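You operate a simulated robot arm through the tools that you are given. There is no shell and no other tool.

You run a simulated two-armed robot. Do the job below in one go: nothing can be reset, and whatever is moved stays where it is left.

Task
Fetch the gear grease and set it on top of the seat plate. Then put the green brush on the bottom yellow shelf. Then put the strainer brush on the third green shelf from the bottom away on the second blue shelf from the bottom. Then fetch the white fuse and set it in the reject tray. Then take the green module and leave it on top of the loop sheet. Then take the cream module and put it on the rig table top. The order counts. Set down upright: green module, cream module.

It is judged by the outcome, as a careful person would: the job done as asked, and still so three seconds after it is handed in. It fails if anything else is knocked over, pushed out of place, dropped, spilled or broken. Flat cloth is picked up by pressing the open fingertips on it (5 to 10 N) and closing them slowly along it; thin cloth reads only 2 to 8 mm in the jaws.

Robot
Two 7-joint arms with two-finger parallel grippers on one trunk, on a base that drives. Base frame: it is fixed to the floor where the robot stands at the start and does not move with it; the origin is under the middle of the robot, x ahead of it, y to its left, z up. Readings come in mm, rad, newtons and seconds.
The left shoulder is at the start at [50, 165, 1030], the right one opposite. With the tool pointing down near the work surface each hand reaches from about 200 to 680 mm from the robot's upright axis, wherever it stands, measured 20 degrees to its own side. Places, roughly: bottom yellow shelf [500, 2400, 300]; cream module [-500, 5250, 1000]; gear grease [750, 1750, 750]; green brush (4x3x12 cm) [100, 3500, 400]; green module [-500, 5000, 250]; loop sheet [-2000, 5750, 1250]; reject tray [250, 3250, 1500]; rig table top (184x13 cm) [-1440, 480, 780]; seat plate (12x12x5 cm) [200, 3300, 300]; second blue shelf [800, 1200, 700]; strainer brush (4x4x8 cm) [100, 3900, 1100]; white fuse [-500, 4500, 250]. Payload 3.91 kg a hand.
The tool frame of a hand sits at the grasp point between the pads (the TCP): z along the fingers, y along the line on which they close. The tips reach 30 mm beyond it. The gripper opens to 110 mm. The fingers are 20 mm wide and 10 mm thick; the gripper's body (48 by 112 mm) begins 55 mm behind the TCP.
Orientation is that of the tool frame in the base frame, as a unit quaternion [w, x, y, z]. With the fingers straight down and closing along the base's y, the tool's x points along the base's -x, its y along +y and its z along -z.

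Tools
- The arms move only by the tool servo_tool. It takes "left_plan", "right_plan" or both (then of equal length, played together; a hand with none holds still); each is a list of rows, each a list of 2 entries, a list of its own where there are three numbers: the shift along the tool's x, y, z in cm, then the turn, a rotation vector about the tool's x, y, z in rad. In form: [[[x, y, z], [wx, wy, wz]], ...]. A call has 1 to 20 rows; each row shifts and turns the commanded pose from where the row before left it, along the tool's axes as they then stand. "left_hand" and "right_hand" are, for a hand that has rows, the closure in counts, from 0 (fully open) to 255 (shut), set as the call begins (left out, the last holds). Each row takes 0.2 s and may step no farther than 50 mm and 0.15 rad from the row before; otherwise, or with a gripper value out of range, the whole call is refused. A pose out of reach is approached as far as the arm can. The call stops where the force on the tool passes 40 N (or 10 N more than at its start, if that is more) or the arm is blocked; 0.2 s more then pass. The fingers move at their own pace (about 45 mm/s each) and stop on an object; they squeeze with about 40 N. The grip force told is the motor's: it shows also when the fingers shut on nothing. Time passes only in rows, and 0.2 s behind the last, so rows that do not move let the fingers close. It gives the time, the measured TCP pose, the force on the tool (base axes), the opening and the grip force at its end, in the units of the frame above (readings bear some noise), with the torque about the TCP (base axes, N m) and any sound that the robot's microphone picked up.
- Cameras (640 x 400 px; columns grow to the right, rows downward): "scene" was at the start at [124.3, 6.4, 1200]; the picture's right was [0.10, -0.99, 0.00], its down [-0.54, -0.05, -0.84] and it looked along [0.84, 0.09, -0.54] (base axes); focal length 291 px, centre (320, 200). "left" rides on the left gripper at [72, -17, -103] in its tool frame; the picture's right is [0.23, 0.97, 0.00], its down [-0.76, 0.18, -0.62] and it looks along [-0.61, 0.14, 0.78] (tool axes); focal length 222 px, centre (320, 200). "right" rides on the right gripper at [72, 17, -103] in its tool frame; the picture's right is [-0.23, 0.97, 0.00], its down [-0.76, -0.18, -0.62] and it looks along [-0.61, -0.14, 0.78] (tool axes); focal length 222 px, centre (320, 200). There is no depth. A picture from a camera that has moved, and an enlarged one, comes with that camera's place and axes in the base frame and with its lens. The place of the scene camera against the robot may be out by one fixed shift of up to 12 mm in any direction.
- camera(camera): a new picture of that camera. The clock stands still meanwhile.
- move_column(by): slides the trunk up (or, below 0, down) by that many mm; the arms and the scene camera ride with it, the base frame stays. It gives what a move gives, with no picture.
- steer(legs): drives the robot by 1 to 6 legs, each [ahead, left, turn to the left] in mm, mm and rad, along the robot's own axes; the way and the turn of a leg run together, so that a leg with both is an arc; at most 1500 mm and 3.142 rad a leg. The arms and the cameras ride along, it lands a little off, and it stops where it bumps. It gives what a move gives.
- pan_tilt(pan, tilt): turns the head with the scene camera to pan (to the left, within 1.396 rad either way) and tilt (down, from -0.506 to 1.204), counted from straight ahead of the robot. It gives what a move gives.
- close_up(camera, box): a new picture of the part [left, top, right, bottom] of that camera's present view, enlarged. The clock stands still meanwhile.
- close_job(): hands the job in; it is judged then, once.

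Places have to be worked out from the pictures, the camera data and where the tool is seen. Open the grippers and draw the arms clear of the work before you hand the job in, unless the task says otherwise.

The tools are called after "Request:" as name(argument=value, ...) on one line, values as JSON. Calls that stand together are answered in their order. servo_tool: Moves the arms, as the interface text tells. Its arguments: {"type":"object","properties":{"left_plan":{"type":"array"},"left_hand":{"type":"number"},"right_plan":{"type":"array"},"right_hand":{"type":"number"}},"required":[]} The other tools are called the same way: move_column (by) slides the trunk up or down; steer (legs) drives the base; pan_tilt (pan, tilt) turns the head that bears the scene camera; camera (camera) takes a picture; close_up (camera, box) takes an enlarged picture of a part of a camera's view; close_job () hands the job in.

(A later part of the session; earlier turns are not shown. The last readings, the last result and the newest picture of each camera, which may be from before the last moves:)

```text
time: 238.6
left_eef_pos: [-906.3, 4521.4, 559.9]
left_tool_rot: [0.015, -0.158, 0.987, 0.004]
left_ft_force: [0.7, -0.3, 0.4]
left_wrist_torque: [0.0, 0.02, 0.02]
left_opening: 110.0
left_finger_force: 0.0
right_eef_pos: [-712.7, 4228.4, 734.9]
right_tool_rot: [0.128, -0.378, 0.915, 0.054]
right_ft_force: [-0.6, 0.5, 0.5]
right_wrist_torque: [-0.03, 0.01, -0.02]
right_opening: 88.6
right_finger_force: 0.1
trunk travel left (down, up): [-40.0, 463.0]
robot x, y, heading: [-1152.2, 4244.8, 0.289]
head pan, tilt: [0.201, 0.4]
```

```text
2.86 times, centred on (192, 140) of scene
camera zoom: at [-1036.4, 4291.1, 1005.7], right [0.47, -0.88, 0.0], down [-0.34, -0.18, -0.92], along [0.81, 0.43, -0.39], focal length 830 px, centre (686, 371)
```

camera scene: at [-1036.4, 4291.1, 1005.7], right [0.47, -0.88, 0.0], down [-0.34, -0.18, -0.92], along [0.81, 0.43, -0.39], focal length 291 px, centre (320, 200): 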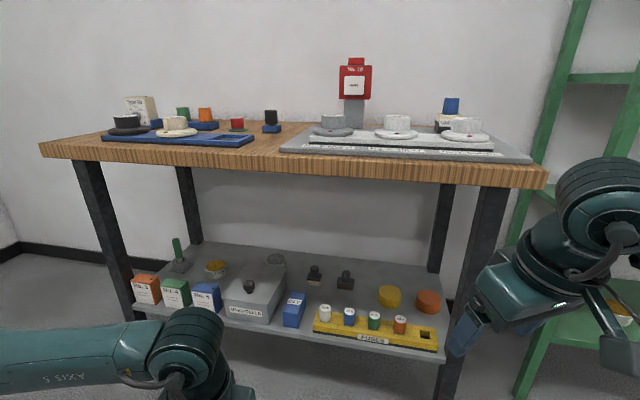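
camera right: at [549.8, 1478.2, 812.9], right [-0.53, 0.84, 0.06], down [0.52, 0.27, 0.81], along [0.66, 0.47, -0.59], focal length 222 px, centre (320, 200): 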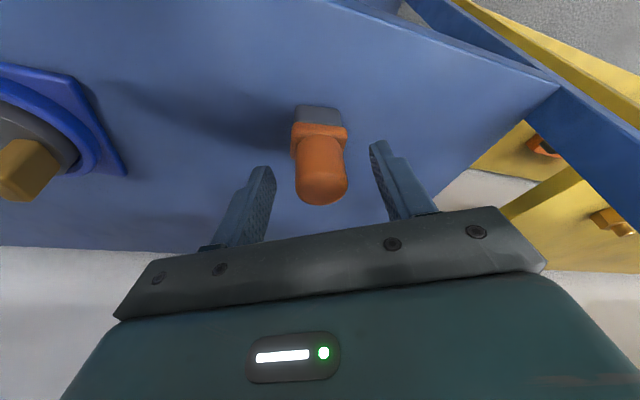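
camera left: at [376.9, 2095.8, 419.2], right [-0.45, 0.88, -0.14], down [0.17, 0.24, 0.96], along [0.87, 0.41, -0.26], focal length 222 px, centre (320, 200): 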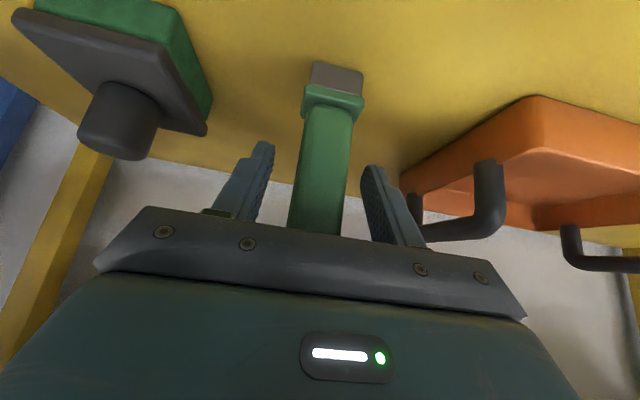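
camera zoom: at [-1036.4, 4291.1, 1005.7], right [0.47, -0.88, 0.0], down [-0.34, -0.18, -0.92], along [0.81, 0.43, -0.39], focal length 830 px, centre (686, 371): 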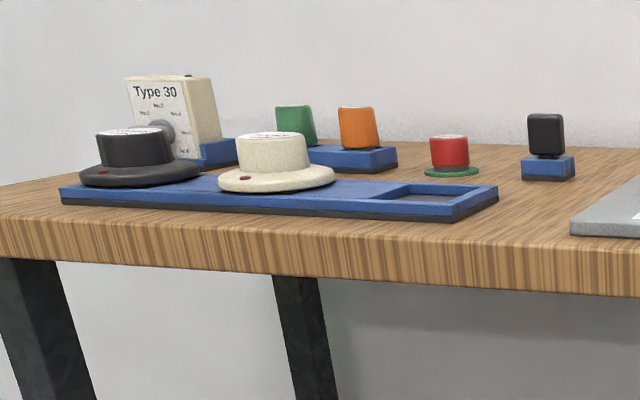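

The 10 A white fuse stands leftmost in the yellow FUSES rack; the green module is No. 4 box; the cream one is the "Type 30" box in a blue holder on the bench top. I pull the right hand back, lower the trunk, and move closer.

Request:
servo_tool(right_plan=[[[0, 0, 0], [0, 0.135, 0]], [[0, 0, 0], [0, 0.135, 0]], [[4, 0, 0], [0, 0, 0]], [[4, 0, 0], [0, 0, 0]], [[4, 0, 0], [0, 0, 0]], [[0, 0, 0], [0, 0, 0]]])

Request:
move_column(by=-38)

Request:
steer(legs=[[200, 0, 0]])

Request:
pan_tilt(pan=0.1, tilt=0.75)

Request:
camera(camera="scene")

Request:
camera(camera="left")

```text
time: 239.9
left_eef_pos: [-905.8, 4521.5, 561.8]
left_tool_rot: [0.015, -0.159, 0.987, 0.004]
left_ft_force: [-0.4, 0.5, -0.7]
left_wrist_torque: [0.02, 0.0, 0.02]
left_opening: 109.9
left_finger_force: 0.1
right_eef_pos: [-799.3, 4145.1, 730.8]
right_tool_rot: [0.003, -0.381, 0.924, 0.003]
right_ft_force: [0.1, 0.2, 0.8]
right_wrist_torque: [0.01, 0.0, 0.0]
right_opening: 88.6
right_finger_force: 0.1
trunk travel left (down, up): [-40.0, 463.0]
robot x, y, heading: [-1151.9, 4242.0, 0.289]
head pan, tilt: [0.201, 0.4]
```

```text
time: 240.8
left_eef_pos: [-906.9, 4520.5, 522.5]
left_tool_rot: [0.015, -0.157, 0.987, 0.005]
left_ft_force: [-0.2, 0.1, 0.6]
left_wrist_torque: [0.03, -0.01, 0.01]
left_opening: 110.0
left_finger_force: 0.1
right_eef_pos: [-799.2, 4145.3, 693.6]
right_tool_rot: [0.004, -0.381, 0.925, 0.002]
right_ft_force: [0.5, 0.5, -0.4]
right_wrist_torque: [0.0, 0.02, 0.0]
right_opening: 88.6
right_finger_force: 0.1
trunk travel left (down, up): [-2.0, 501.0]
robot x, y, heading: [-1150.5, 4241.8, 0.292]
head pan, tilt: [0.201, 0.4]
```

```text
time: 242.4
left_eef_pos: [-714.0, 4577.3, 522.5]
left_tool_rot: [0.015, -0.156, 0.988, 0.004]
left_ft_force: [0.1, -0.5, 0.2]
left_wrist_torque: [0.02, -0.01, 0.03]
left_opening: 110.0
left_finger_force: 0.1
right_eef_pos: [-606.8, 4201.1, 693.5]
right_tool_rot: [0.004, -0.378, 0.926, 0.002]
right_ft_force: [0.3, 0.1, 0.4]
right_wrist_torque: [-0.01, -0.01, -0.06]
right_opening: 88.1
right_finger_force: 0.2
trunk travel left (down, up): [-2.0, 501.0]
robot x, y, heading: [-959.4, 4299.4, 0.285]
head pan, tilt: [0.201, 0.4]
```

```text
time: 243.2
left_eef_pos: [-713.9, 4576.7, 521.7]
left_tool_rot: [0.015, -0.156, 0.988, 0.005]
left_ft_force: [-0.2, -0.2, 0.1]
left_wrist_torque: [-0.01, 0.0, 0.0]
left_opening: 109.9
left_finger_force: 0.1
right_eef_pos: [-608.4, 4201.2, 694.0]
right_tool_rot: [0.003, -0.378, 0.926, 0.002]
right_ft_force: [-0.5, -0.9, -0.4]
right_wrist_torque: [-0.04, 0.01, 0.05]
right_opening: 88.5
right_finger_force: 0.1
trunk travel left (down, up): [-2.0, 501.0]
robot x, y, heading: [-959.4, 4298.9, 0.286]
head pan, tilt: [0.099, 0.75]
```

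```text
taken
camera scene: at [-849.5, 4335.5, 936.6], right [0.38, -0.93, 0.0], down [-0.63, -0.26, -0.73], along [0.68, 0.28, -0.68], focal length 291 px, centre (320, 200)
```

scene: 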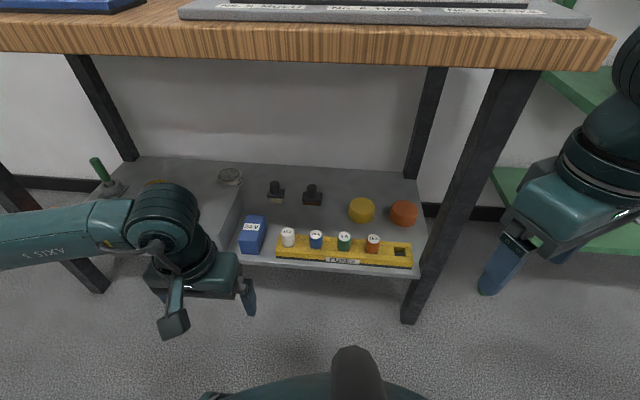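

```text
taken
camera left: at [-779.7, 4538.8, 623.4], right [-0.52, 0.86, 0.0], down [0.65, 0.4, 0.65], along [0.56, 0.33, -0.76], focal length 222 px, centre (320, 200)
```

left: 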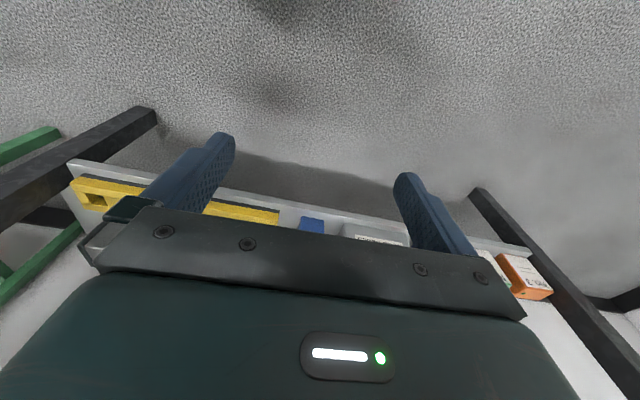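

I enlarge the fuse rack for position.

Request:
close_up(camera="scene", box=[220, 200, 428, 330])

```text
3.08 times, centred on (324, 265) of scene
camera zoom: at [-849.5, 4335.5, 936.6], right [0.38, -0.93, 0.0], down [-0.63, -0.26, -0.73], along [0.68, 0.28, -0.68], focal length 894 px, centre (308, 0)
```

zoom: 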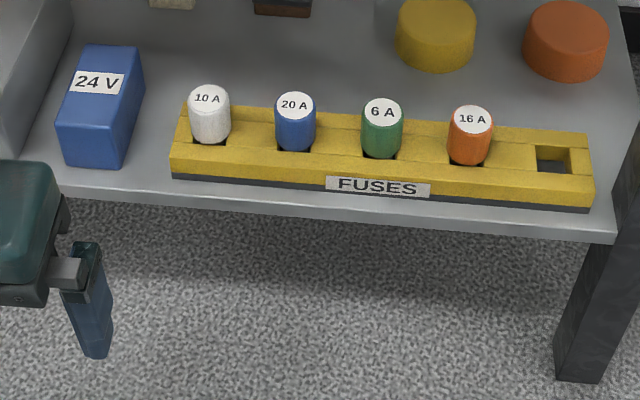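

The scene camera agrees with the gripper to ~3 mm; the fuse top triangulates to about (-411, 4609, 346). I drive 120 mm ahead and bring the left hand over it with the fingers partly open.

Request:
steer(legs=[[120, 0, 0.005]])

Request:
camera(camera="left")

Request:
camera(camera="scene")

```text
time: 244.4
left_eef_pos: [-603.5, 4611.2, 522.7]
left_tool_rot: [0.015, -0.158, 0.987, 0.004]
left_ft_force: [0.0, -0.3, 0.3]
left_wrist_torque: [0.01, 0.02, -0.03]
left_opening: 110.2
left_finger_force: 0.1
right_eef_pos: [-495.5, 4236.1, 693.6]
right_tool_rot: [0.004, -0.381, 0.925, 0.003]
right_ft_force: [0.1, -0.5, -0.1]
right_wrist_torque: [0.03, -0.03, 0.01]
right_opening: 88.2
right_finger_force: 0.0
trunk travel left (down, up): [-2.0, 501.0]
robot x, y, heading: [-848.1, 4328.6, 0.292]
head pan, tilt: [0.099, 0.75]
```

```text
taken
camera left: at [-668.4, 4572.7, 623.4], right [-0.52, 0.85, 0.0], down [0.65, 0.4, 0.65], along [0.56, 0.33, -0.76], focal length 222 px, centre (320, 200)
```

left: 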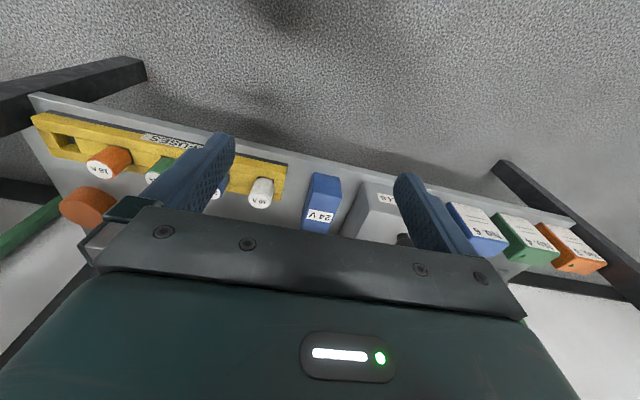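

```text
taken
camera scene: at [-737.5, 4369.2, 936.5], right [0.38, -0.93, 0.0], down [-0.63, -0.26, -0.73], along [0.68, 0.28, -0.68], focal length 291 px, centre (320, 200)
```

scene: 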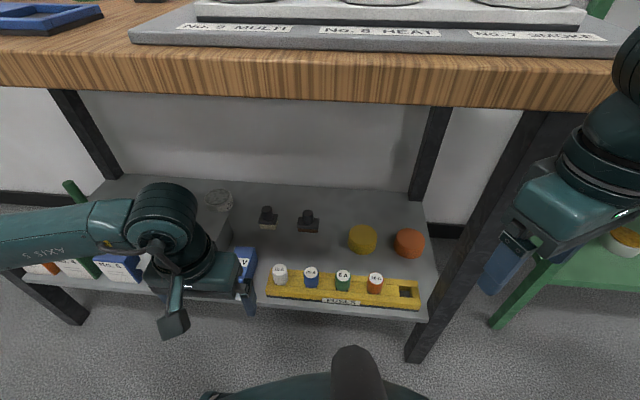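

The wrist view agrees (fuse top ≈ (-415, 4607, ~355)). I move over it at z≈430 with the fingers set to 62 mm.

Request:
servo_tool(left_plan=[[[-3.55, -1.25, 1.86], [0, 0, 0]], [[-3.55, -1.25, 1.86], [0, 0, 0]], [[-3.55, -1.25, 1.86], [0, 0, 0]], [[-3.55, -1.25, 1.86], [0, 0, 0]], [[-3.55, -1.25, 1.86], [0, 0, 0]], [[0, 0, 0], [0, 0, 0]]], left_hand=111)

Request:
camera(camera="left")

Request:
camera(camera="scene")

```text
time: 245.8
left_eef_pos: [-408.7, 4607.6, 436.6]
left_tool_rot: [0.015, -0.157, 0.988, 0.004]
left_ft_force: [0.0, -0.2, -0.7]
left_wrist_torque: [-0.02, -0.02, -0.03]
left_opening: 62.3
left_finger_force: 0.1
right_eef_pos: [-495.0, 4235.7, 693.2]
right_tool_rot: [0.003, -0.38, 0.925, 0.002]
right_ft_force: [-0.7, 0.4, 0.4]
right_wrist_torque: [-0.02, -0.02, -0.01]
right_opening: 88.2
right_finger_force: 0.0
trunk travel left (down, up): [-2.0, 501.0]
robot x, y, heading: [-850.1, 4332.7, 0.288]
head pan, tilt: [0.099, 0.75]
```

```text
taken
camera left: at [-475.6, 4568.4, 536.3], right [-0.52, 0.86, -0.01], down [0.65, 0.4, 0.65], along [0.56, 0.33, -0.76], focal length 222 px, centre (320, 200)
```

left: 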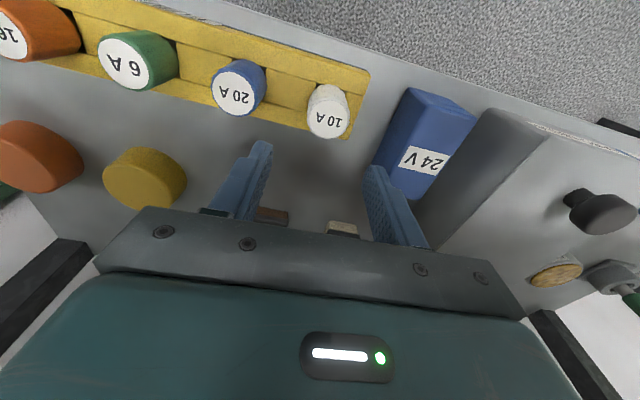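

```text
taken
camera scene: at [-737.5, 4369.2, 936.5], right [0.38, -0.93, 0.0], down [-0.63, -0.26, -0.73], along [0.68, 0.28, -0.68], focal length 291 px, centre (320, 200)
```

scene: 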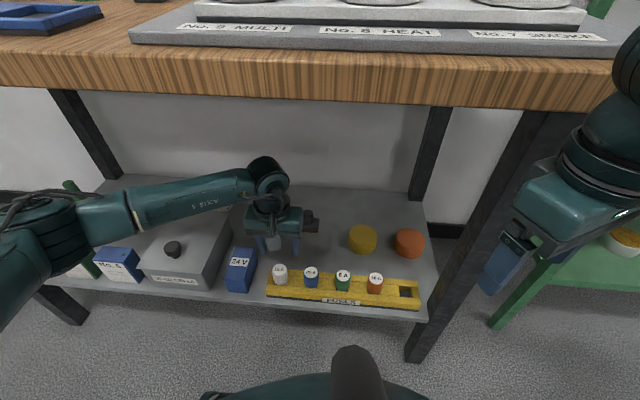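

Fuse top refined to (-417, 4609, 357), rack top ≈ 311. I correct laterally and descend around it.

Request:
servo_tool(left_plan=[[[1.0, 0.37, 0], [0, 0, 0]], [[0, 0, 3.5], [0, 0, 0]], [[0, 0, 0], [0, 0, 0]]])

Request:
camera(camera="left")

Request:
close_up(camera="scene", box=[220, 200, 380, 300])

```text
time: 246.6
left_eef_pos: [-420.4, 4607.7, 400.8]
left_tool_rot: [0.016, -0.158, 0.987, 0.005]
left_ft_force: [0.2, 0.6, 0.3]
left_wrist_torque: [-0.01, 0.02, 0.04]
left_opening: 62.2
left_finger_force: 0.1
right_eef_pos: [-495.7, 4236.0, 693.4]
right_tool_rot: [0.005, -0.38, 0.925, 0.002]
right_ft_force: [-0.4, 0.4, -0.1]
right_wrist_torque: [-0.02, 0.01, 0.01]
right_opening: 88.2
right_finger_force: 0.1
trunk travel left (down, up): [-2.0, 501.0]
robot x, y, heading: [-849.9, 4330.1, 0.294]
head pan, tilt: [0.099, 0.75]
```

```text
taken
camera left: at [-486.0, 4569.5, 501.0], right [-0.52, 0.85, 0.0], down [0.65, 0.4, 0.65], along [0.56, 0.33, -0.76], focal length 222 px, centre (320, 200)
```

left: 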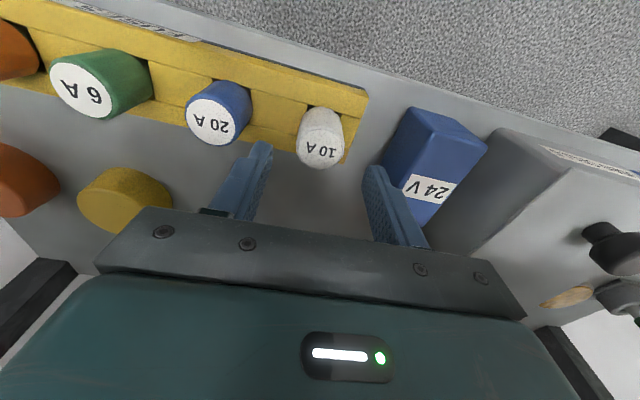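

```text
4.00 times, centred on (300, 250) of scene
camera zoom: at [-737.5, 4369.2, 936.5], right [0.38, -0.93, 0.0], down [-0.63, -0.26, -0.73], along [0.68, 0.28, -0.68], focal length 1162 px, centre (400, 0)
```

zoom: 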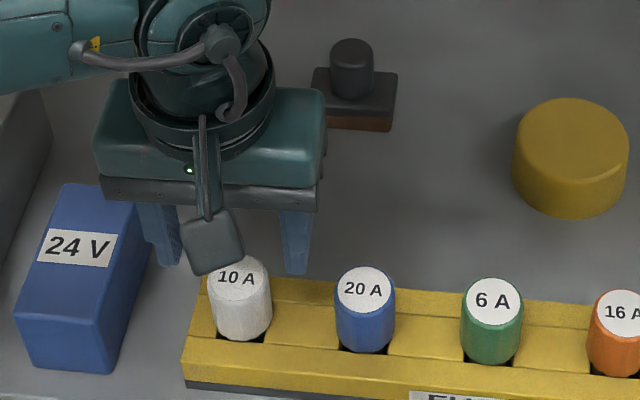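

Aligned. I descend the last 54 mm and close.

Request:
servo_tool(left_plan=[[[0, 0.05, 2.7], [0, 0, 0]], [[0, 0, 2.6], [0, 0, 0]], [[0, 0, 0], [0, 0, 0]]])

Request:
camera(camera="left")

```text
time: 247.4
left_eef_pos: [-418.9, 4608.7, 347.0]
left_tool_rot: [0.016, -0.157, 0.987, 0.005]
left_ft_force: [-0.7, 0.5, -0.3]
left_wrist_torque: [-0.04, 0.02, 0.05]
left_opening: 62.3
left_finger_force: 0.0
right_eef_pos: [-494.8, 4235.7, 694.2]
right_tool_rot: [0.004, -0.38, 0.925, 0.003]
right_ft_force: [-0.1, -0.1, 0.6]
right_wrist_torque: [0.01, -0.01, 0.01]
right_opening: 88.4
right_finger_force: 0.0
trunk travel left (down, up): [-2.0, 501.0]
robot x, y, heading: [-844.4, 4333.1, 0.287]
head pan, tilt: [0.099, 0.75]
```

```text
taken
camera left: at [-484.8, 4570.8, 447.4], right [-0.52, 0.86, 0.0], down [0.65, 0.4, 0.65], along [0.56, 0.33, -0.76], focal length 222 px, centre (320, 200)
```

left: 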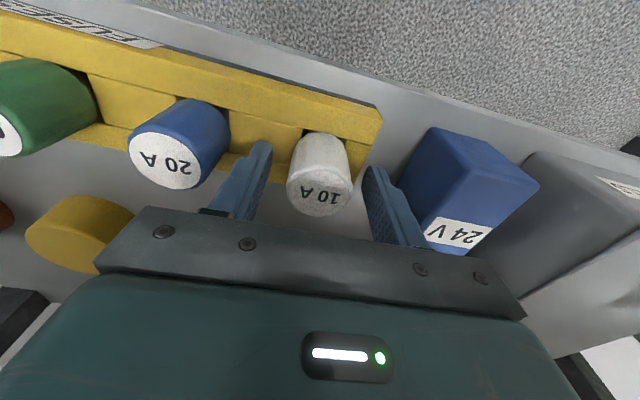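

The fuse is between the pads; I close.

Request:
servo_tool(left_plan=[[[0, 0, 0], [0, 0, 0]], [[0, 0, 0], [0, 0, 0]], [[0, 0, 0], [0, 0, 0]], [[0, 0, 0], [0, 0, 0]], [[0, 0, 0], [0, 0, 0]]], left_hand=255)

Request:
camera(camera="left")

```text
time: 248.6
left_eef_pos: [-419.7, 4609.7, 346.3]
left_tool_rot: [0.015, -0.157, 0.987, 0.005]
left_ft_force: [0.3, -0.5, -0.5]
left_wrist_torque: [0.0, -0.01, 0.03]
left_opening: 34.4
left_finger_force: 40.2
right_eef_pos: [-495.6, 4235.9, 694.6]
right_tool_rot: [0.003, -0.38, 0.925, 0.003]
right_ft_force: [0.6, -0.3, -0.5]
right_wrist_torque: [-0.03, 0.01, 0.02]
right_opening: 88.4
right_finger_force: 0.0
trunk travel left (down, up): [-2.0, 501.0]
robot x, y, heading: [-848.7, 4329.7, 0.288]
head pan, tilt: [0.099, 0.75]
```

```text
taken
camera left: at [-484.9, 4570.7, 447.7], right [-0.52, 0.85, 0.0], down [0.65, 0.4, 0.65], along [0.56, 0.33, -0.76], focal length 222 px, centre (320, 200)
```

left: 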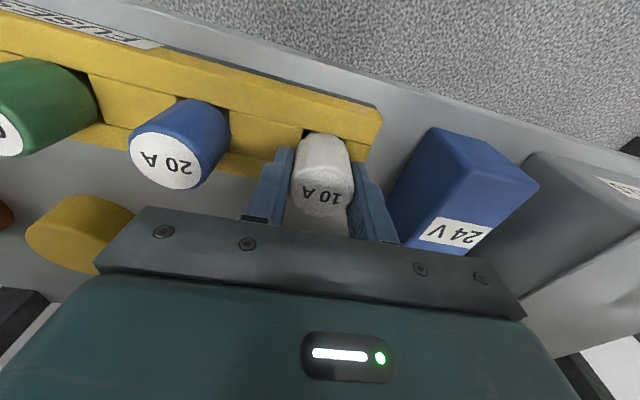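

Gripped at 34 mm. I pull it straight up out of its slot.

Request:
servo_tool(left_plan=[[[-0.062, 0, -2], [0, 0, 0]], [[-0.124, 0, -4], [0, 0, 0]], [[-0.124, 0, -4], [0, 0, 0]], [[0, 0, 0], [0, 0, 0]]])

Request:
camera(camera="left")

Request:
close_up(camera="scene", box=[220, 180, 412, 300])

```text
time: 249.6
left_eef_pos: [-419.5, 4610.5, 448.1]
left_tool_rot: [0.015, -0.157, 0.987, 0.004]
left_ft_force: [-0.1, -0.2, -1.3]
left_wrist_torque: [0.0, -0.03, -0.02]
left_opening: 34.6
left_finger_force: 39.7
right_eef_pos: [-494.4, 4236.4, 693.6]
right_tool_rot: [0.003, -0.38, 0.925, 0.002]
right_ft_force: [-0.2, -0.4, -0.4]
right_wrist_torque: [-0.01, 0.03, 0.01]
right_opening: 88.4
right_finger_force: 0.0
trunk travel left (down, up): [-2.0, 501.0]
robot x, y, heading: [-849.4, 4328.7, 0.287]
head pan, tilt: [0.099, 0.75]
```

```text
taken
camera left: at [-485.1, 4572.7, 549.0], right [-0.52, 0.85, 0.0], down [0.65, 0.4, 0.65], along [0.55, 0.33, -0.76], focal length 222 px, centre (320, 200)
```

left: 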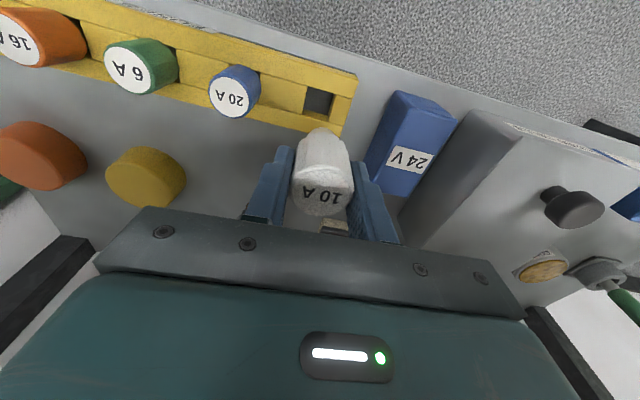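

```text
3.33 times, centred on (316, 240) of scene
camera zoom: at [-737.5, 4369.2, 936.5], right [0.38, -0.93, 0.0], down [-0.63, -0.26, -0.73], along [0.68, 0.28, -0.68], focal length 969 px, centre (333, 67)
```

zoom: 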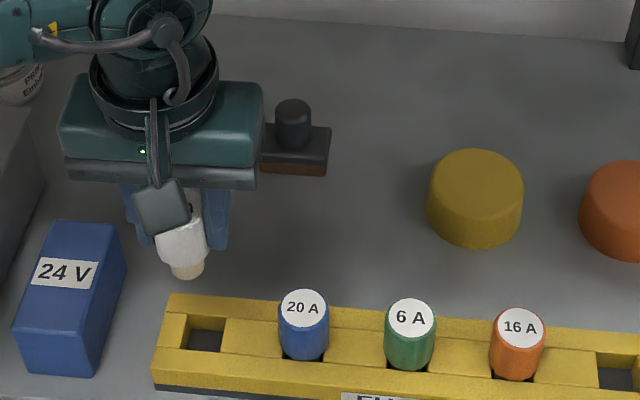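

The fuse is out. I back out from under the bench, raise the trunk fully, and drive to the reject tray on top of the green rack.

Request:
steer(legs=[[-350, 0, 0]])

Request:
move_column(by=495)

Request:
steer(legs=[[0, -800, 0], [0, -780, 0]])

Request:
pan_tilt(pan=0.2, tilt=0.25)

Request:
camera(camera="scene")

```text
time: 251.9
left_eef_pos: [-747.7, 4513.1, 447.2]
left_tool_rot: [0.016, -0.158, 0.987, 0.004]
left_ft_force: [-0.7, -0.7, -0.1]
left_wrist_torque: [-0.01, -0.01, 0.0]
left_opening: 34.7
left_finger_force: 40.2
right_eef_pos: [-823.5, 4138.7, 692.9]
right_tool_rot: [0.004, -0.38, 0.925, 0.002]
right_ft_force: [0.7, -0.4, -0.3]
right_wrist_torque: [-0.01, 0.02, 0.05]
right_opening: 88.2
right_finger_force: 0.1
trunk travel left (down, up): [-2.0, 501.0]
robot x, y, heading: [-1181.2, 4235.1, 0.292]
head pan, tilt: [0.099, 0.75]
```

```text
refused: 495 is not a number from -400 to 400
```

```text
time: 266.1
left_eef_pos: [-300.8, 3009.1, 448.1]
left_tool_rot: [0.015, -0.16, 0.987, 0.004]
left_ft_force: [0.1, 0.5, -0.7]
left_wrist_torque: [-0.01, -0.01, 0.0]
left_opening: 34.2
left_finger_force: 39.8
right_eef_pos: [-375.6, 2632.1, 693.4]
right_tool_rot: [0.004, -0.382, 0.924, 0.002]
right_ft_force: [-0.5, -0.1, -0.2]
right_wrist_torque: [0.01, 0.01, -0.02]
right_opening: 88.3
right_finger_force: 0.0
trunk travel left (down, up): [-2.0, 501.0]
robot x, y, heading: [-733.0, 2728.9, 0.299]
head pan, tilt: [0.099, 0.75]
```

```text
time: 267.0
left_eef_pos: [-300.7, 3007.2, 447.2]
left_tool_rot: [0.015, -0.16, 0.987, 0.004]
left_ft_force: [0.5, 0.3, -0.8]
left_wrist_torque: [0.03, -0.02, 0.0]
left_opening: 34.6
left_finger_force: 40.2
right_eef_pos: [-375.2, 2632.1, 692.8]
right_tool_rot: [0.003, -0.383, 0.924, 0.003]
right_ft_force: [0.1, 0.4, -0.2]
right_wrist_torque: [0.01, -0.01, 0.02]
right_opening: 88.5
right_finger_force: 0.1
trunk travel left (down, up): [-2.0, 501.0]
robot x, y, heading: [-729.5, 2727.1, 0.296]
head pan, tilt: [0.201, 0.25]
```

```text
taken
camera scene: at [-612.6, 2776.6, 981.5], right [0.48, -0.88, 0.0], down [-0.22, -0.12, -0.97], along [0.85, 0.46, -0.25], focal length 291 px, centre (320, 200)
```

scene: 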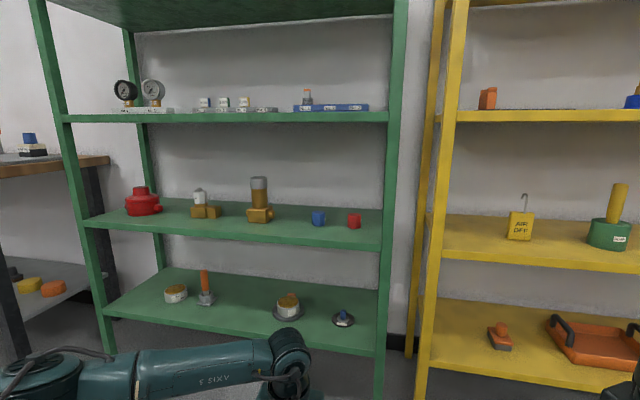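

The column step was too large for one call; I raise it in two.

Request:
move_column(by=300)

Request:
move_column(by=198)

Request:
pan_tilt(pan=0.2, tilt=0.2)

Request:
camera(camera="scene")

Request:
close_up(camera="scene", box=[200, 140, 392, 260])

```text
time: 270.0
left_eef_pos: [-300.9, 3007.1, 746.2]
left_tool_rot: [0.015, -0.16, 0.987, 0.004]
left_ft_force: [-0.2, -1.0, -1.1]
left_wrist_torque: [-0.03, 0.01, 0.04]
left_opening: 34.3
left_finger_force: 39.8
right_eef_pos: [-375.4, 2632.7, 993.7]
right_tool_rot: [0.004, -0.383, 0.924, 0.003]
right_ft_force: [0.5, -0.2, -0.4]
right_wrist_torque: [-0.02, 0.03, 0.03]
right_opening: 88.3
right_finger_force: 0.1
trunk travel left (down, up): [-302.0, 201.0]
robot x, y, heading: [-730.3, 2728.8, 0.297]
head pan, tilt: [0.201, 0.25]
```

```text
time: 272.1
left_eef_pos: [-301.6, 3006.7, 946.4]
left_tool_rot: [0.015, -0.159, 0.987, 0.004]
left_ft_force: [-0.3, 0.6, -2.1]
left_wrist_torque: [0.03, -0.02, -0.01]
left_opening: 34.2
left_finger_force: 39.4
right_eef_pos: [-375.5, 2631.7, 1191.5]
right_tool_rot: [0.004, -0.383, 0.924, 0.002]
right_ft_force: [-1.0, 0.1, -0.4]
right_wrist_torque: [0.03, -0.02, -0.01]
right_opening: 88.3
right_finger_force: 0.1
trunk travel left (down, up): [-500.0, 3.0]
robot x, y, heading: [-727.9, 2725.3, 0.3]
head pan, tilt: [0.201, 0.25]
```

```text
time: 272.8
left_eef_pos: [-301.4, 3007.2, 946.1]
left_tool_rot: [0.016, -0.16, 0.987, 0.004]
left_ft_force: [-0.1, -0.3, -0.6]
left_wrist_torque: [0.04, 0.02, 0.01]
left_opening: 34.6
left_finger_force: 40.3
right_eef_pos: [-375.5, 2632.0, 1191.6]
right_tool_rot: [0.004, -0.382, 0.924, 0.003]
right_ft_force: [0.9, -0.8, 0.1]
right_wrist_torque: [0.03, 0.02, 0.03]
right_opening: 88.3
right_finger_force: 0.1
trunk travel left (down, up): [-500.0, 3.0]
robot x, y, heading: [-729.8, 2725.4, 0.295]
head pan, tilt: [0.201, 0.201]
```

```text
taken
camera scene: at [-612.7, 2776.5, 1484.1], right [0.48, -0.88, 0.0], down [-0.18, -0.09, -0.98], along [0.86, 0.47, -0.2], focal length 291 px, centre (320, 200)
```

scene: 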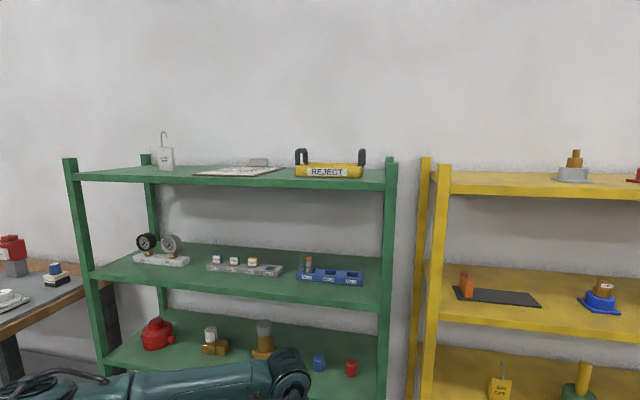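

```text
3.33 times, centred on (296, 200) of scene
camera zoom: at [-612.7, 2776.5, 1484.1], right [0.48, -0.88, 0.0], down [-0.18, -0.09, -0.98], along [0.86, 0.47, -0.2], focal length 969 px, centre (400, 200)
```

zoom: 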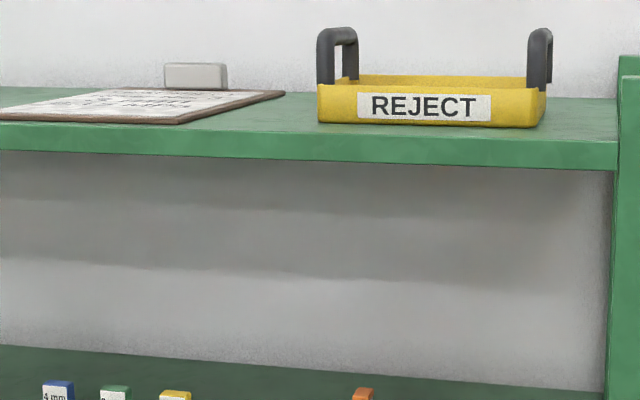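

The tray spans about t 2888–3092 with its front at n≈1080 and top rim ≈1405, handles up to ≈1460. I raise the left hand well above the top shelf before driving in.

Request:
servo_tool(left_plan=[[[0.6, 0, -4.6], [0, 0, 0]], [[0.6, 0, -4.6], [0, 0, 0]], [[0.6, 0, -4.6], [0, 0, 0]], [[0.6, 0, -4.6], [0, 0, 0]], [[0.6, 0, -4.6], [0, 0, 0]], [[0.6, 0, -4.6], [0, 0, 0]], [[0.6, 0, -4.6], [0, 0, 0]], [[0.6, 0, -4.6], [0, 0, 0]], [[0.6, 0, -4.6], [0, 0, 0]], [[0.6, 0, -4.6], [0, 0, 0]], [[0.6, 0, -4.6], [0, 0, 0]], [[0.6, 0, -4.6], [0, 0, 0]], [[0, 0, 0], [0, 0, 0]]])

Request:
camera(camera="scene")

Request:
camera(camera="left")

```text
time: 275.6
left_eef_pos: [-385.6, 2979.3, 1496.1]
left_tool_rot: [0.015, -0.159, 0.987, 0.003]
left_ft_force: [0.5, -1.0, -1.2]
left_wrist_torque: [-0.03, 0.0, -0.01]
left_opening: 34.3
left_finger_force: 39.4
right_eef_pos: [-374.8, 2632.8, 1190.9]
right_tool_rot: [0.003, -0.383, 0.924, 0.002]
right_ft_force: [0.1, -0.2, 0.0]
right_wrist_torque: [0.01, -0.03, 0.01]
right_opening: 88.6
right_finger_force: 0.0
trunk travel left (down, up): [-500.0, 3.0]
robot x, y, heading: [-730.5, 2726.9, 0.296]
head pan, tilt: [0.201, 0.201]
```

```text
taken
camera scene: at [-611.9, 2777.6, 1484.0], right [0.48, -0.88, 0.0], down [-0.18, -0.1, -0.98], along [0.86, 0.47, -0.2], focal length 291 px, centre (320, 200)
```

scene: 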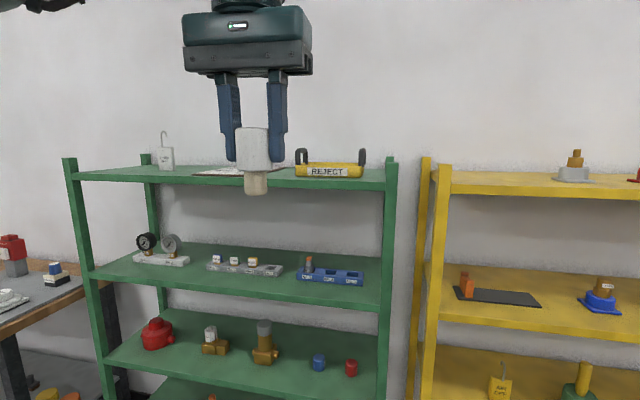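

```text
taken
camera left: at [-451.5, 2941.4, 1596.7], right [-0.52, 0.85, -0.01], down [0.65, 0.4, 0.65], along [0.55, 0.33, -0.76], focal length 222 px, centre (320, 200)
```

left: 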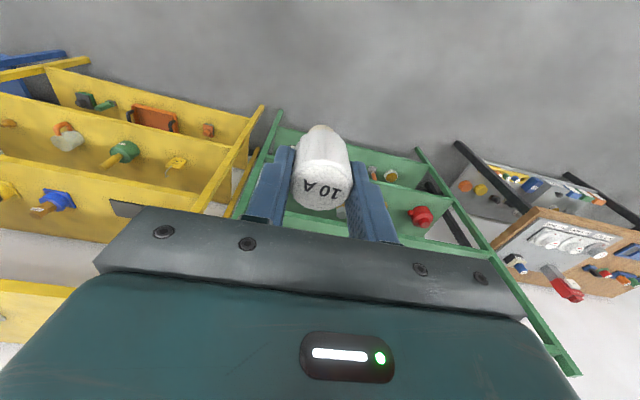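

The white fuse hangs clear (65 mm long with a narrower brass end). I drive in 480 mm with the hand above the top shelf, then look at the tray.

Request:
steer(legs=[[480, 0, 0]])

Request:
camera(camera="left")

Request:
pan_tilt(pan=0.25, tilt=0.3)

Request:
camera(camera="scene")

```text
time: 278.4
left_eef_pos: [76.4, 3116.2, 1495.8]
left_tool_rot: [0.015, -0.158, 0.987, 0.004]
left_ft_force: [0.2, 0.0, 0.0]
left_wrist_torque: [-0.03, 0.02, -0.02]
left_opening: 34.5
left_finger_force: 40.4
right_eef_pos: [86.2, 2769.9, 1191.1]
right_tool_rot: [0.004, -0.381, 0.925, 0.003]
right_ft_force: [0.3, -0.4, 0.0]
right_wrist_torque: [0.01, -0.01, 0.03]
right_opening: 88.7
right_finger_force: 0.2
trunk travel left (down, up): [-500.0, 3.0]
robot x, y, heading: [-268.3, 2863.0, 0.295]
head pan, tilt: [0.201, 0.201]
```

```text
taken
camera left: at [11.0, 3077.9, 1596.6], right [-0.52, 0.86, 0.0], down [0.65, 0.4, 0.65], along [0.56, 0.33, -0.76], focal length 222 px, centre (320, 200)
```

left: 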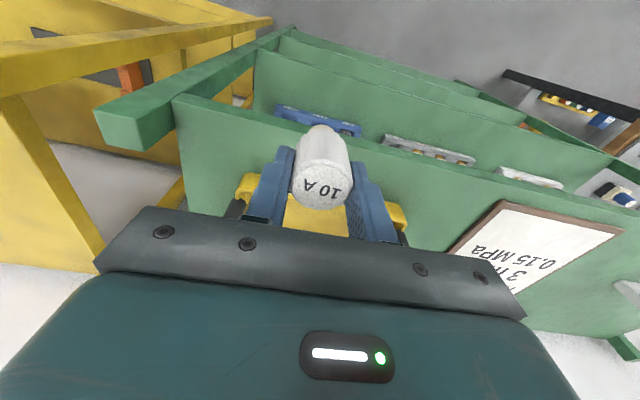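

```text
time: 279.1
left_eef_pos: [75.7, 3116.6, 1495.3]
left_tool_rot: [0.016, -0.157, 0.987, 0.003]
left_ft_force: [0.2, -0.3, 0.0]
left_wrist_torque: [-0.02, -0.01, 0.02]
left_opening: 34.6
left_finger_force: 39.7
right_eef_pos: [86.1, 2770.2, 1191.3]
right_tool_rot: [0.004, -0.38, 0.925, 0.002]
right_ft_force: [0.5, -0.4, -0.5]
right_wrist_torque: [0.01, 0.0, -0.04]
right_opening: 88.4
right_finger_force: 0.2
trunk travel left (down, up): [-500.0, 3.0]
robot x, y, heading: [-264.8, 2865.7, 0.294]
head pan, tilt: [0.25, 0.3]
```

```text
taken
camera scene: at [-152.6, 2919.0, 1474.9], right [0.51, -0.86, 0.0], down [-0.25, -0.15, -0.96], along [0.82, 0.49, -0.3], focal length 291 px, centre (320, 200)
```

scene: 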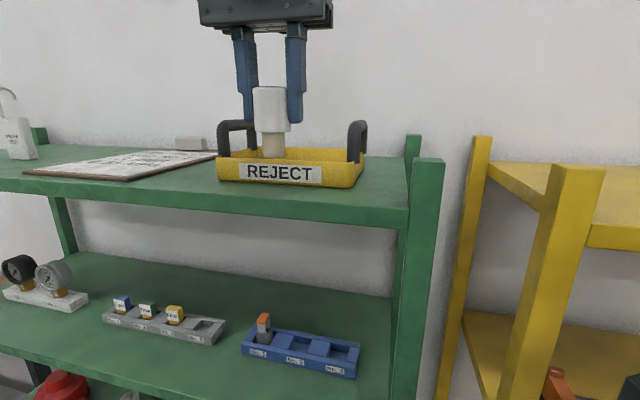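

The tray spans n 1078–1218, t 2887–3095. I move the base 50 mm closer and then extend the hand to the tray's middle at a safe height.

Request:
steer(legs=[[50, 0, 0]])

Request:
servo_tool(left_plan=[[[-2.5, 0.7, 0], [0, -0.03, 0]], [[-2.5, 0.7, 0], [0, -0.03, 0]], [[-2.5, 0.7, 0], [0, -0.03, 0]], [[-2.5, 0.7, 0], [0, 0, 0]], [[0, 0, 0], [0, 0, 0]]])

Request:
camera(camera="left")

Request:
camera(camera="scene")

```text
time: 280.0
left_eef_pos: [123.8, 3130.7, 1496.0]
left_tool_rot: [0.016, -0.158, 0.987, 0.004]
left_ft_force: [0.5, 0.6, -1.0]
left_wrist_torque: [-0.02, 0.05, 0.0]
left_opening: 34.4
left_finger_force: 39.8
right_eef_pos: [133.1, 2782.8, 1192.2]
right_tool_rot: [0.003, -0.381, 0.925, 0.003]
right_ft_force: [-0.1, 0.1, -0.7]
right_wrist_torque: [0.01, -0.03, 0.03]
right_opening: 88.5
right_finger_force: 0.1
trunk travel left (down, up): [-500.0, 3.0]
robot x, y, heading: [-222.4, 2875.9, 0.293]
head pan, tilt: [0.25, 0.3]
```

```text
time: 281.2
left_eef_pos: [208.1, 3186.6, 1504.3]
left_tool_rot: [0.061, -0.157, 0.986, 0.01]
left_ft_force: [-0.5, -1.5, -0.8]
left_wrist_torque: [-0.01, -0.02, 0.02]
left_opening: 34.3
left_finger_force: 40.3
right_eef_pos: [132.2, 2783.6, 1191.3]
right_tool_rot: [0.003, -0.38, 0.925, 0.002]
right_ft_force: [-0.2, 0.3, 0.2]
right_wrist_torque: [-0.03, 0.01, -0.01]
right_opening: 88.5
right_finger_force: 0.1
trunk travel left (down, up): [-500.0, 3.0]
robot x, y, heading: [-224.0, 2885.4, 0.287]
head pan, tilt: [0.25, 0.3]
```

```text
taken
camera left: at [133.9, 3146.3, 1597.6], right [-0.52, 0.86, -0.03], down [0.59, 0.38, 0.71], along [0.62, 0.35, -0.7], focal length 222 px, centre (320, 200)
```

left: 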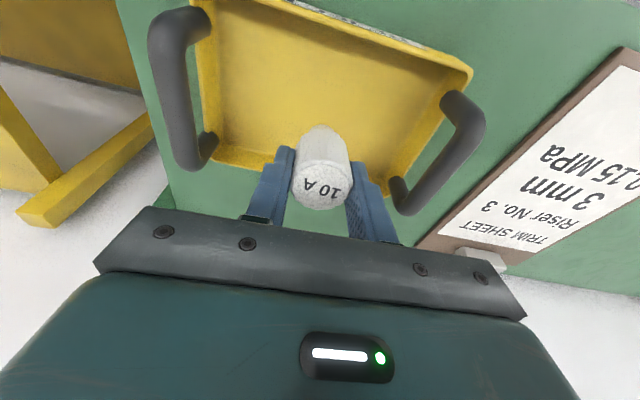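

```text
taken
camera scene: at [-107.0, 2933.4, 1474.9], right [0.51, -0.86, 0.0], down [-0.25, -0.15, -0.96], along [0.82, 0.49, -0.3], focal length 291 px, centre (320, 200)
```

scene: 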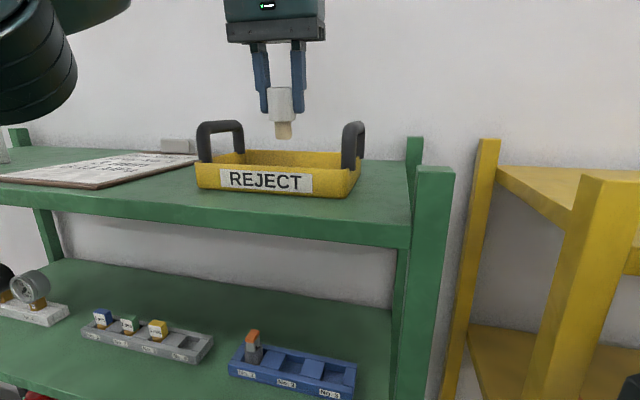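

The hand is over the tray's middle. I lower vertically, slowing near the floor.

Request:
servo_tool(left_plan=[[[0.3, 0, 2.48], [0, 0, 0]], [[0.3, 0, 2.48], [0, 0, 0]], [[0, 0, 0], [0, 0, 0]]])

Request:
servo_tool(left_plan=[[[0.1, 0, 0.8], [0, 0, 0]], [[0, 0, 0], [0, 0, 0]]])

Request:
camera(camera="left")

Request:
close_up(camera="scene", box=[180, 80, 372, 200])

```text
time: 282.0
left_eef_pos: [207.9, 3187.0, 1452.9]
left_tool_rot: [0.06, -0.158, 0.986, 0.012]
left_ft_force: [0.5, 0.4, -1.0]
left_wrist_torque: [0.03, -0.02, 0.02]
left_opening: 34.0
left_finger_force: 39.9
right_eef_pos: [132.4, 2784.5, 1191.2]
right_tool_rot: [0.003, -0.38, 0.925, 0.003]
right_ft_force: [0.3, 0.1, -0.2]
right_wrist_torque: [0.0, -0.01, 0.0]
right_opening: 88.4
right_finger_force: 0.1
trunk travel left (down, up): [-500.0, 3.0]
robot x, y, heading: [-222.5, 2883.5, 0.289]
head pan, tilt: [0.25, 0.3]
```

```text
time: 282.6
left_eef_pos: [208.0, 3186.8, 1449.2]
left_tool_rot: [0.064, -0.158, 0.985, 0.01]
left_ft_force: [5.8, 3.2, 25.8]
left_wrist_torque: [0.04, -0.23, 0.03]
left_opening: 34.3
left_finger_force: 40.0
right_eef_pos: [131.4, 2782.5, 1190.9]
right_tool_rot: [0.004, -0.38, 0.925, 0.003]
right_ft_force: [0.4, -0.6, -0.7]
right_wrist_torque: [0.01, 0.01, -0.04]
right_opening: 88.3
right_finger_force: 0.0
trunk travel left (down, up): [-500.0, 3.0]
robot x, y, heading: [-223.5, 2878.7, 0.29]
head pan, tilt: [0.25, 0.3]
```

```text
taken
camera left: at [132.9, 3145.8, 1541.7], right [-0.52, 0.85, -0.03], down [0.59, 0.38, 0.72], along [0.62, 0.35, -0.7], focal length 222 px, centre (320, 200)
```

left: 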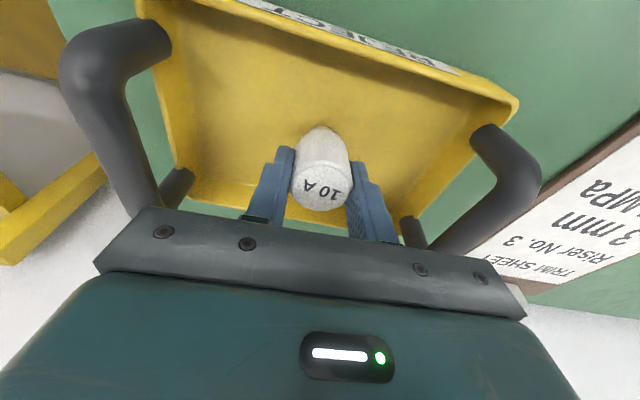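

```text
3.33 times, centred on (276, 140) of scene
camera zoom: at [-107.2, 2931.8, 1475.4], right [0.51, -0.86, 0.0], down [-0.25, -0.15, -0.96], along [0.82, 0.49, -0.29], focal length 969 px, centre (467, 400)
```

zoom: 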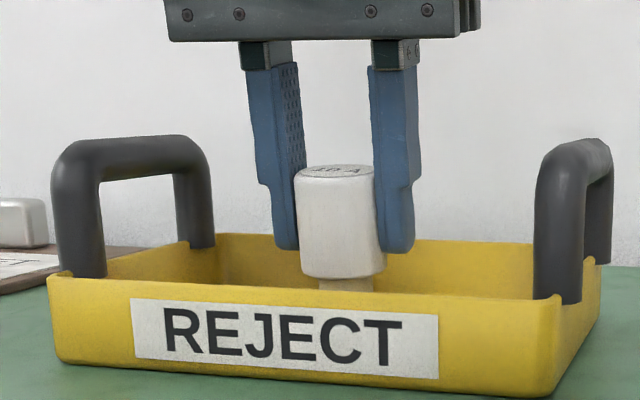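

The fuse rests on the tray floor (26 N). I ease up 2 mm and open the fingers.

Request:
servo_tool(left_plan=[[[-0.03, 0, -0.25], [0, 0, 0]], [[0, 0, 0], [0, 0, 0]]])

Request:
servo_tool(left_plan=[[[0, 0, 0], [0, 0, 0]], [[0, 0, 0], [0, 0, 0]], [[0, 0, 0], [0, 0, 0]], [[0, 0, 0], [0, 0, 0]]], left_hand=90)

Request:
close_up(camera="scene", box=[180, 80, 372, 200])

```text
time: 283.2
left_eef_pos: [207.9, 3185.6, 1448.6]
left_tool_rot: [0.062, -0.157, 0.986, 0.011]
left_ft_force: [4.4, 1.4, 24.7]
left_wrist_torque: [0.02, -0.19, -0.05]
left_opening: 34.1
left_finger_force: 39.8
right_eef_pos: [132.5, 2782.7, 1192.8]
right_tool_rot: [0.005, -0.38, 0.925, 0.003]
right_ft_force: [0.3, -0.6, -0.4]
right_wrist_torque: [-0.01, -0.02, -0.01]
right_opening: 88.6
right_finger_force: 0.0
trunk travel left (down, up): [-500.0, 3.0]
robot x, y, heading: [-218.6, 2880.4, 0.291]
head pan, tilt: [0.25, 0.3]
```

```text
time: 284.2
left_eef_pos: [208.8, 3188.8, 1447.1]
left_tool_rot: [0.06, -0.157, 0.986, 0.012]
left_ft_force: [0.2, 0.3, -0.9]
left_wrist_torque: [0.01, 0.03, -0.02]
left_opening: 71.1
left_finger_force: 0.0
right_eef_pos: [131.4, 2783.5, 1191.1]
right_tool_rot: [0.003, -0.38, 0.925, 0.002]
right_ft_force: [0.2, 0.0, 0.0]
right_wrist_torque: [0.01, 0.0, -0.01]
right_opening: 88.5
right_finger_force: 0.0
trunk travel left (down, up): [-500.0, 3.0]
robot x, y, heading: [-221.3, 2877.3, 0.293]
head pan, tilt: [0.25, 0.3]
```

```text
3.33 times, centred on (276, 140) of scene
camera zoom: at [-106.3, 2932.9, 1474.9], right [0.51, -0.86, 0.0], down [-0.25, -0.15, -0.96], along [0.82, 0.49, -0.3], focal length 969 px, centre (467, 400)
```

zoom: 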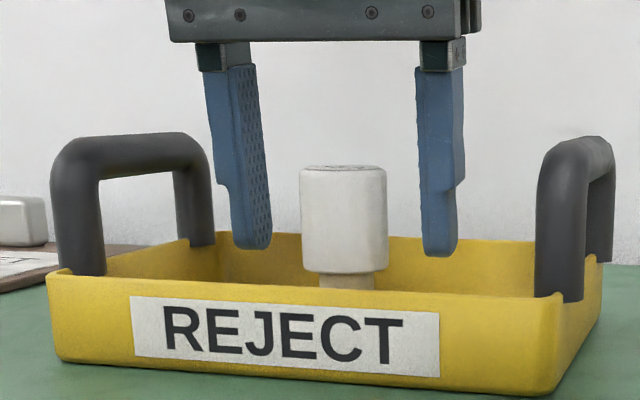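

The fuse stands in the tray. I lift the hand clear and back the base away.

Request:
servo_tool(left_plan=[[[-0.42, 0, -3.47], [0, 0, 0]], [[-0.42, 0, -3.47], [0, 0, 0]], [[0, 0, 0], [0, 0, 0]]])

Request:
steer(legs=[[-500, 0, 0]])

Request:
camera(camera="scene")

```text
time: 285.0
left_eef_pos: [206.4, 3191.8, 1512.6]
left_tool_rot: [0.059, -0.157, 0.986, 0.01]
left_ft_force: [-0.2, 0.2, 0.7]
left_wrist_torque: [-0.02, 0.01, -0.01]
left_opening: 70.8
left_finger_force: 0.1
left hand out of reach, approached as far as the arm can: row 2
right_eef_pos: [133.0, 2785.4, 1189.9]
right_tool_rot: [0.002, -0.382, 0.924, 0.001]
right_ft_force: [0.2, 0.2, -0.2]
right_wrist_torque: [-0.04, 0.0, 0.0]
right_opening: 88.1
right_finger_force: 0.1
trunk travel left (down, up): [-500.0, 3.0]
robot x, y, heading: [-218.8, 2882.2, 0.291]
head pan, tilt: [0.25, 0.3]
```

```text
time: 287.9
left_eef_pos: [-263.3, 3047.2, 1513.7]
left_tool_rot: [0.058, -0.156, 0.986, 0.01]
left_ft_force: [-0.3, 0.0, 1.0]
left_wrist_torque: [0.0, -0.03, -0.01]
left_opening: 71.5
left_finger_force: 0.1
right_eef_pos: [-337.4, 2643.7, 1191.7]
right_tool_rot: [0.003, -0.38, 0.925, 0.002]
right_ft_force: [0.0, 0.4, -0.2]
right_wrist_torque: [0.02, -0.03, 0.03]
right_opening: 88.5
right_finger_force: 0.0
trunk travel left (down, up): [-500.0, 3.0]
robot x, y, heading: [-688.5, 2738.7, 0.287]
head pan, tilt: [0.25, 0.3]
```

```text
taken
camera scene: at [-576.4, 2792.7, 1474.9], right [0.51, -0.86, 0.0], down [-0.25, -0.15, -0.96], along [0.82, 0.49, -0.3], focal length 291 px, centre (320, 200)
```

scene: 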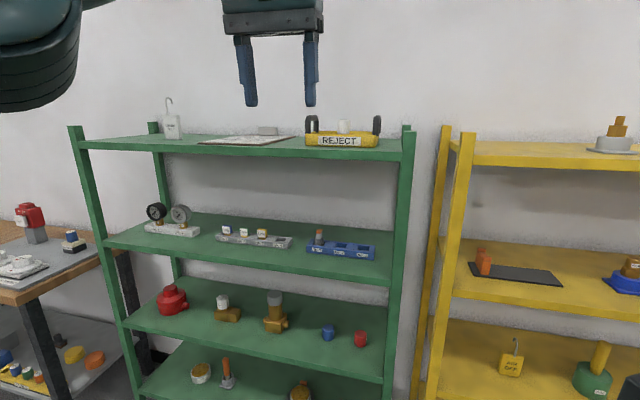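

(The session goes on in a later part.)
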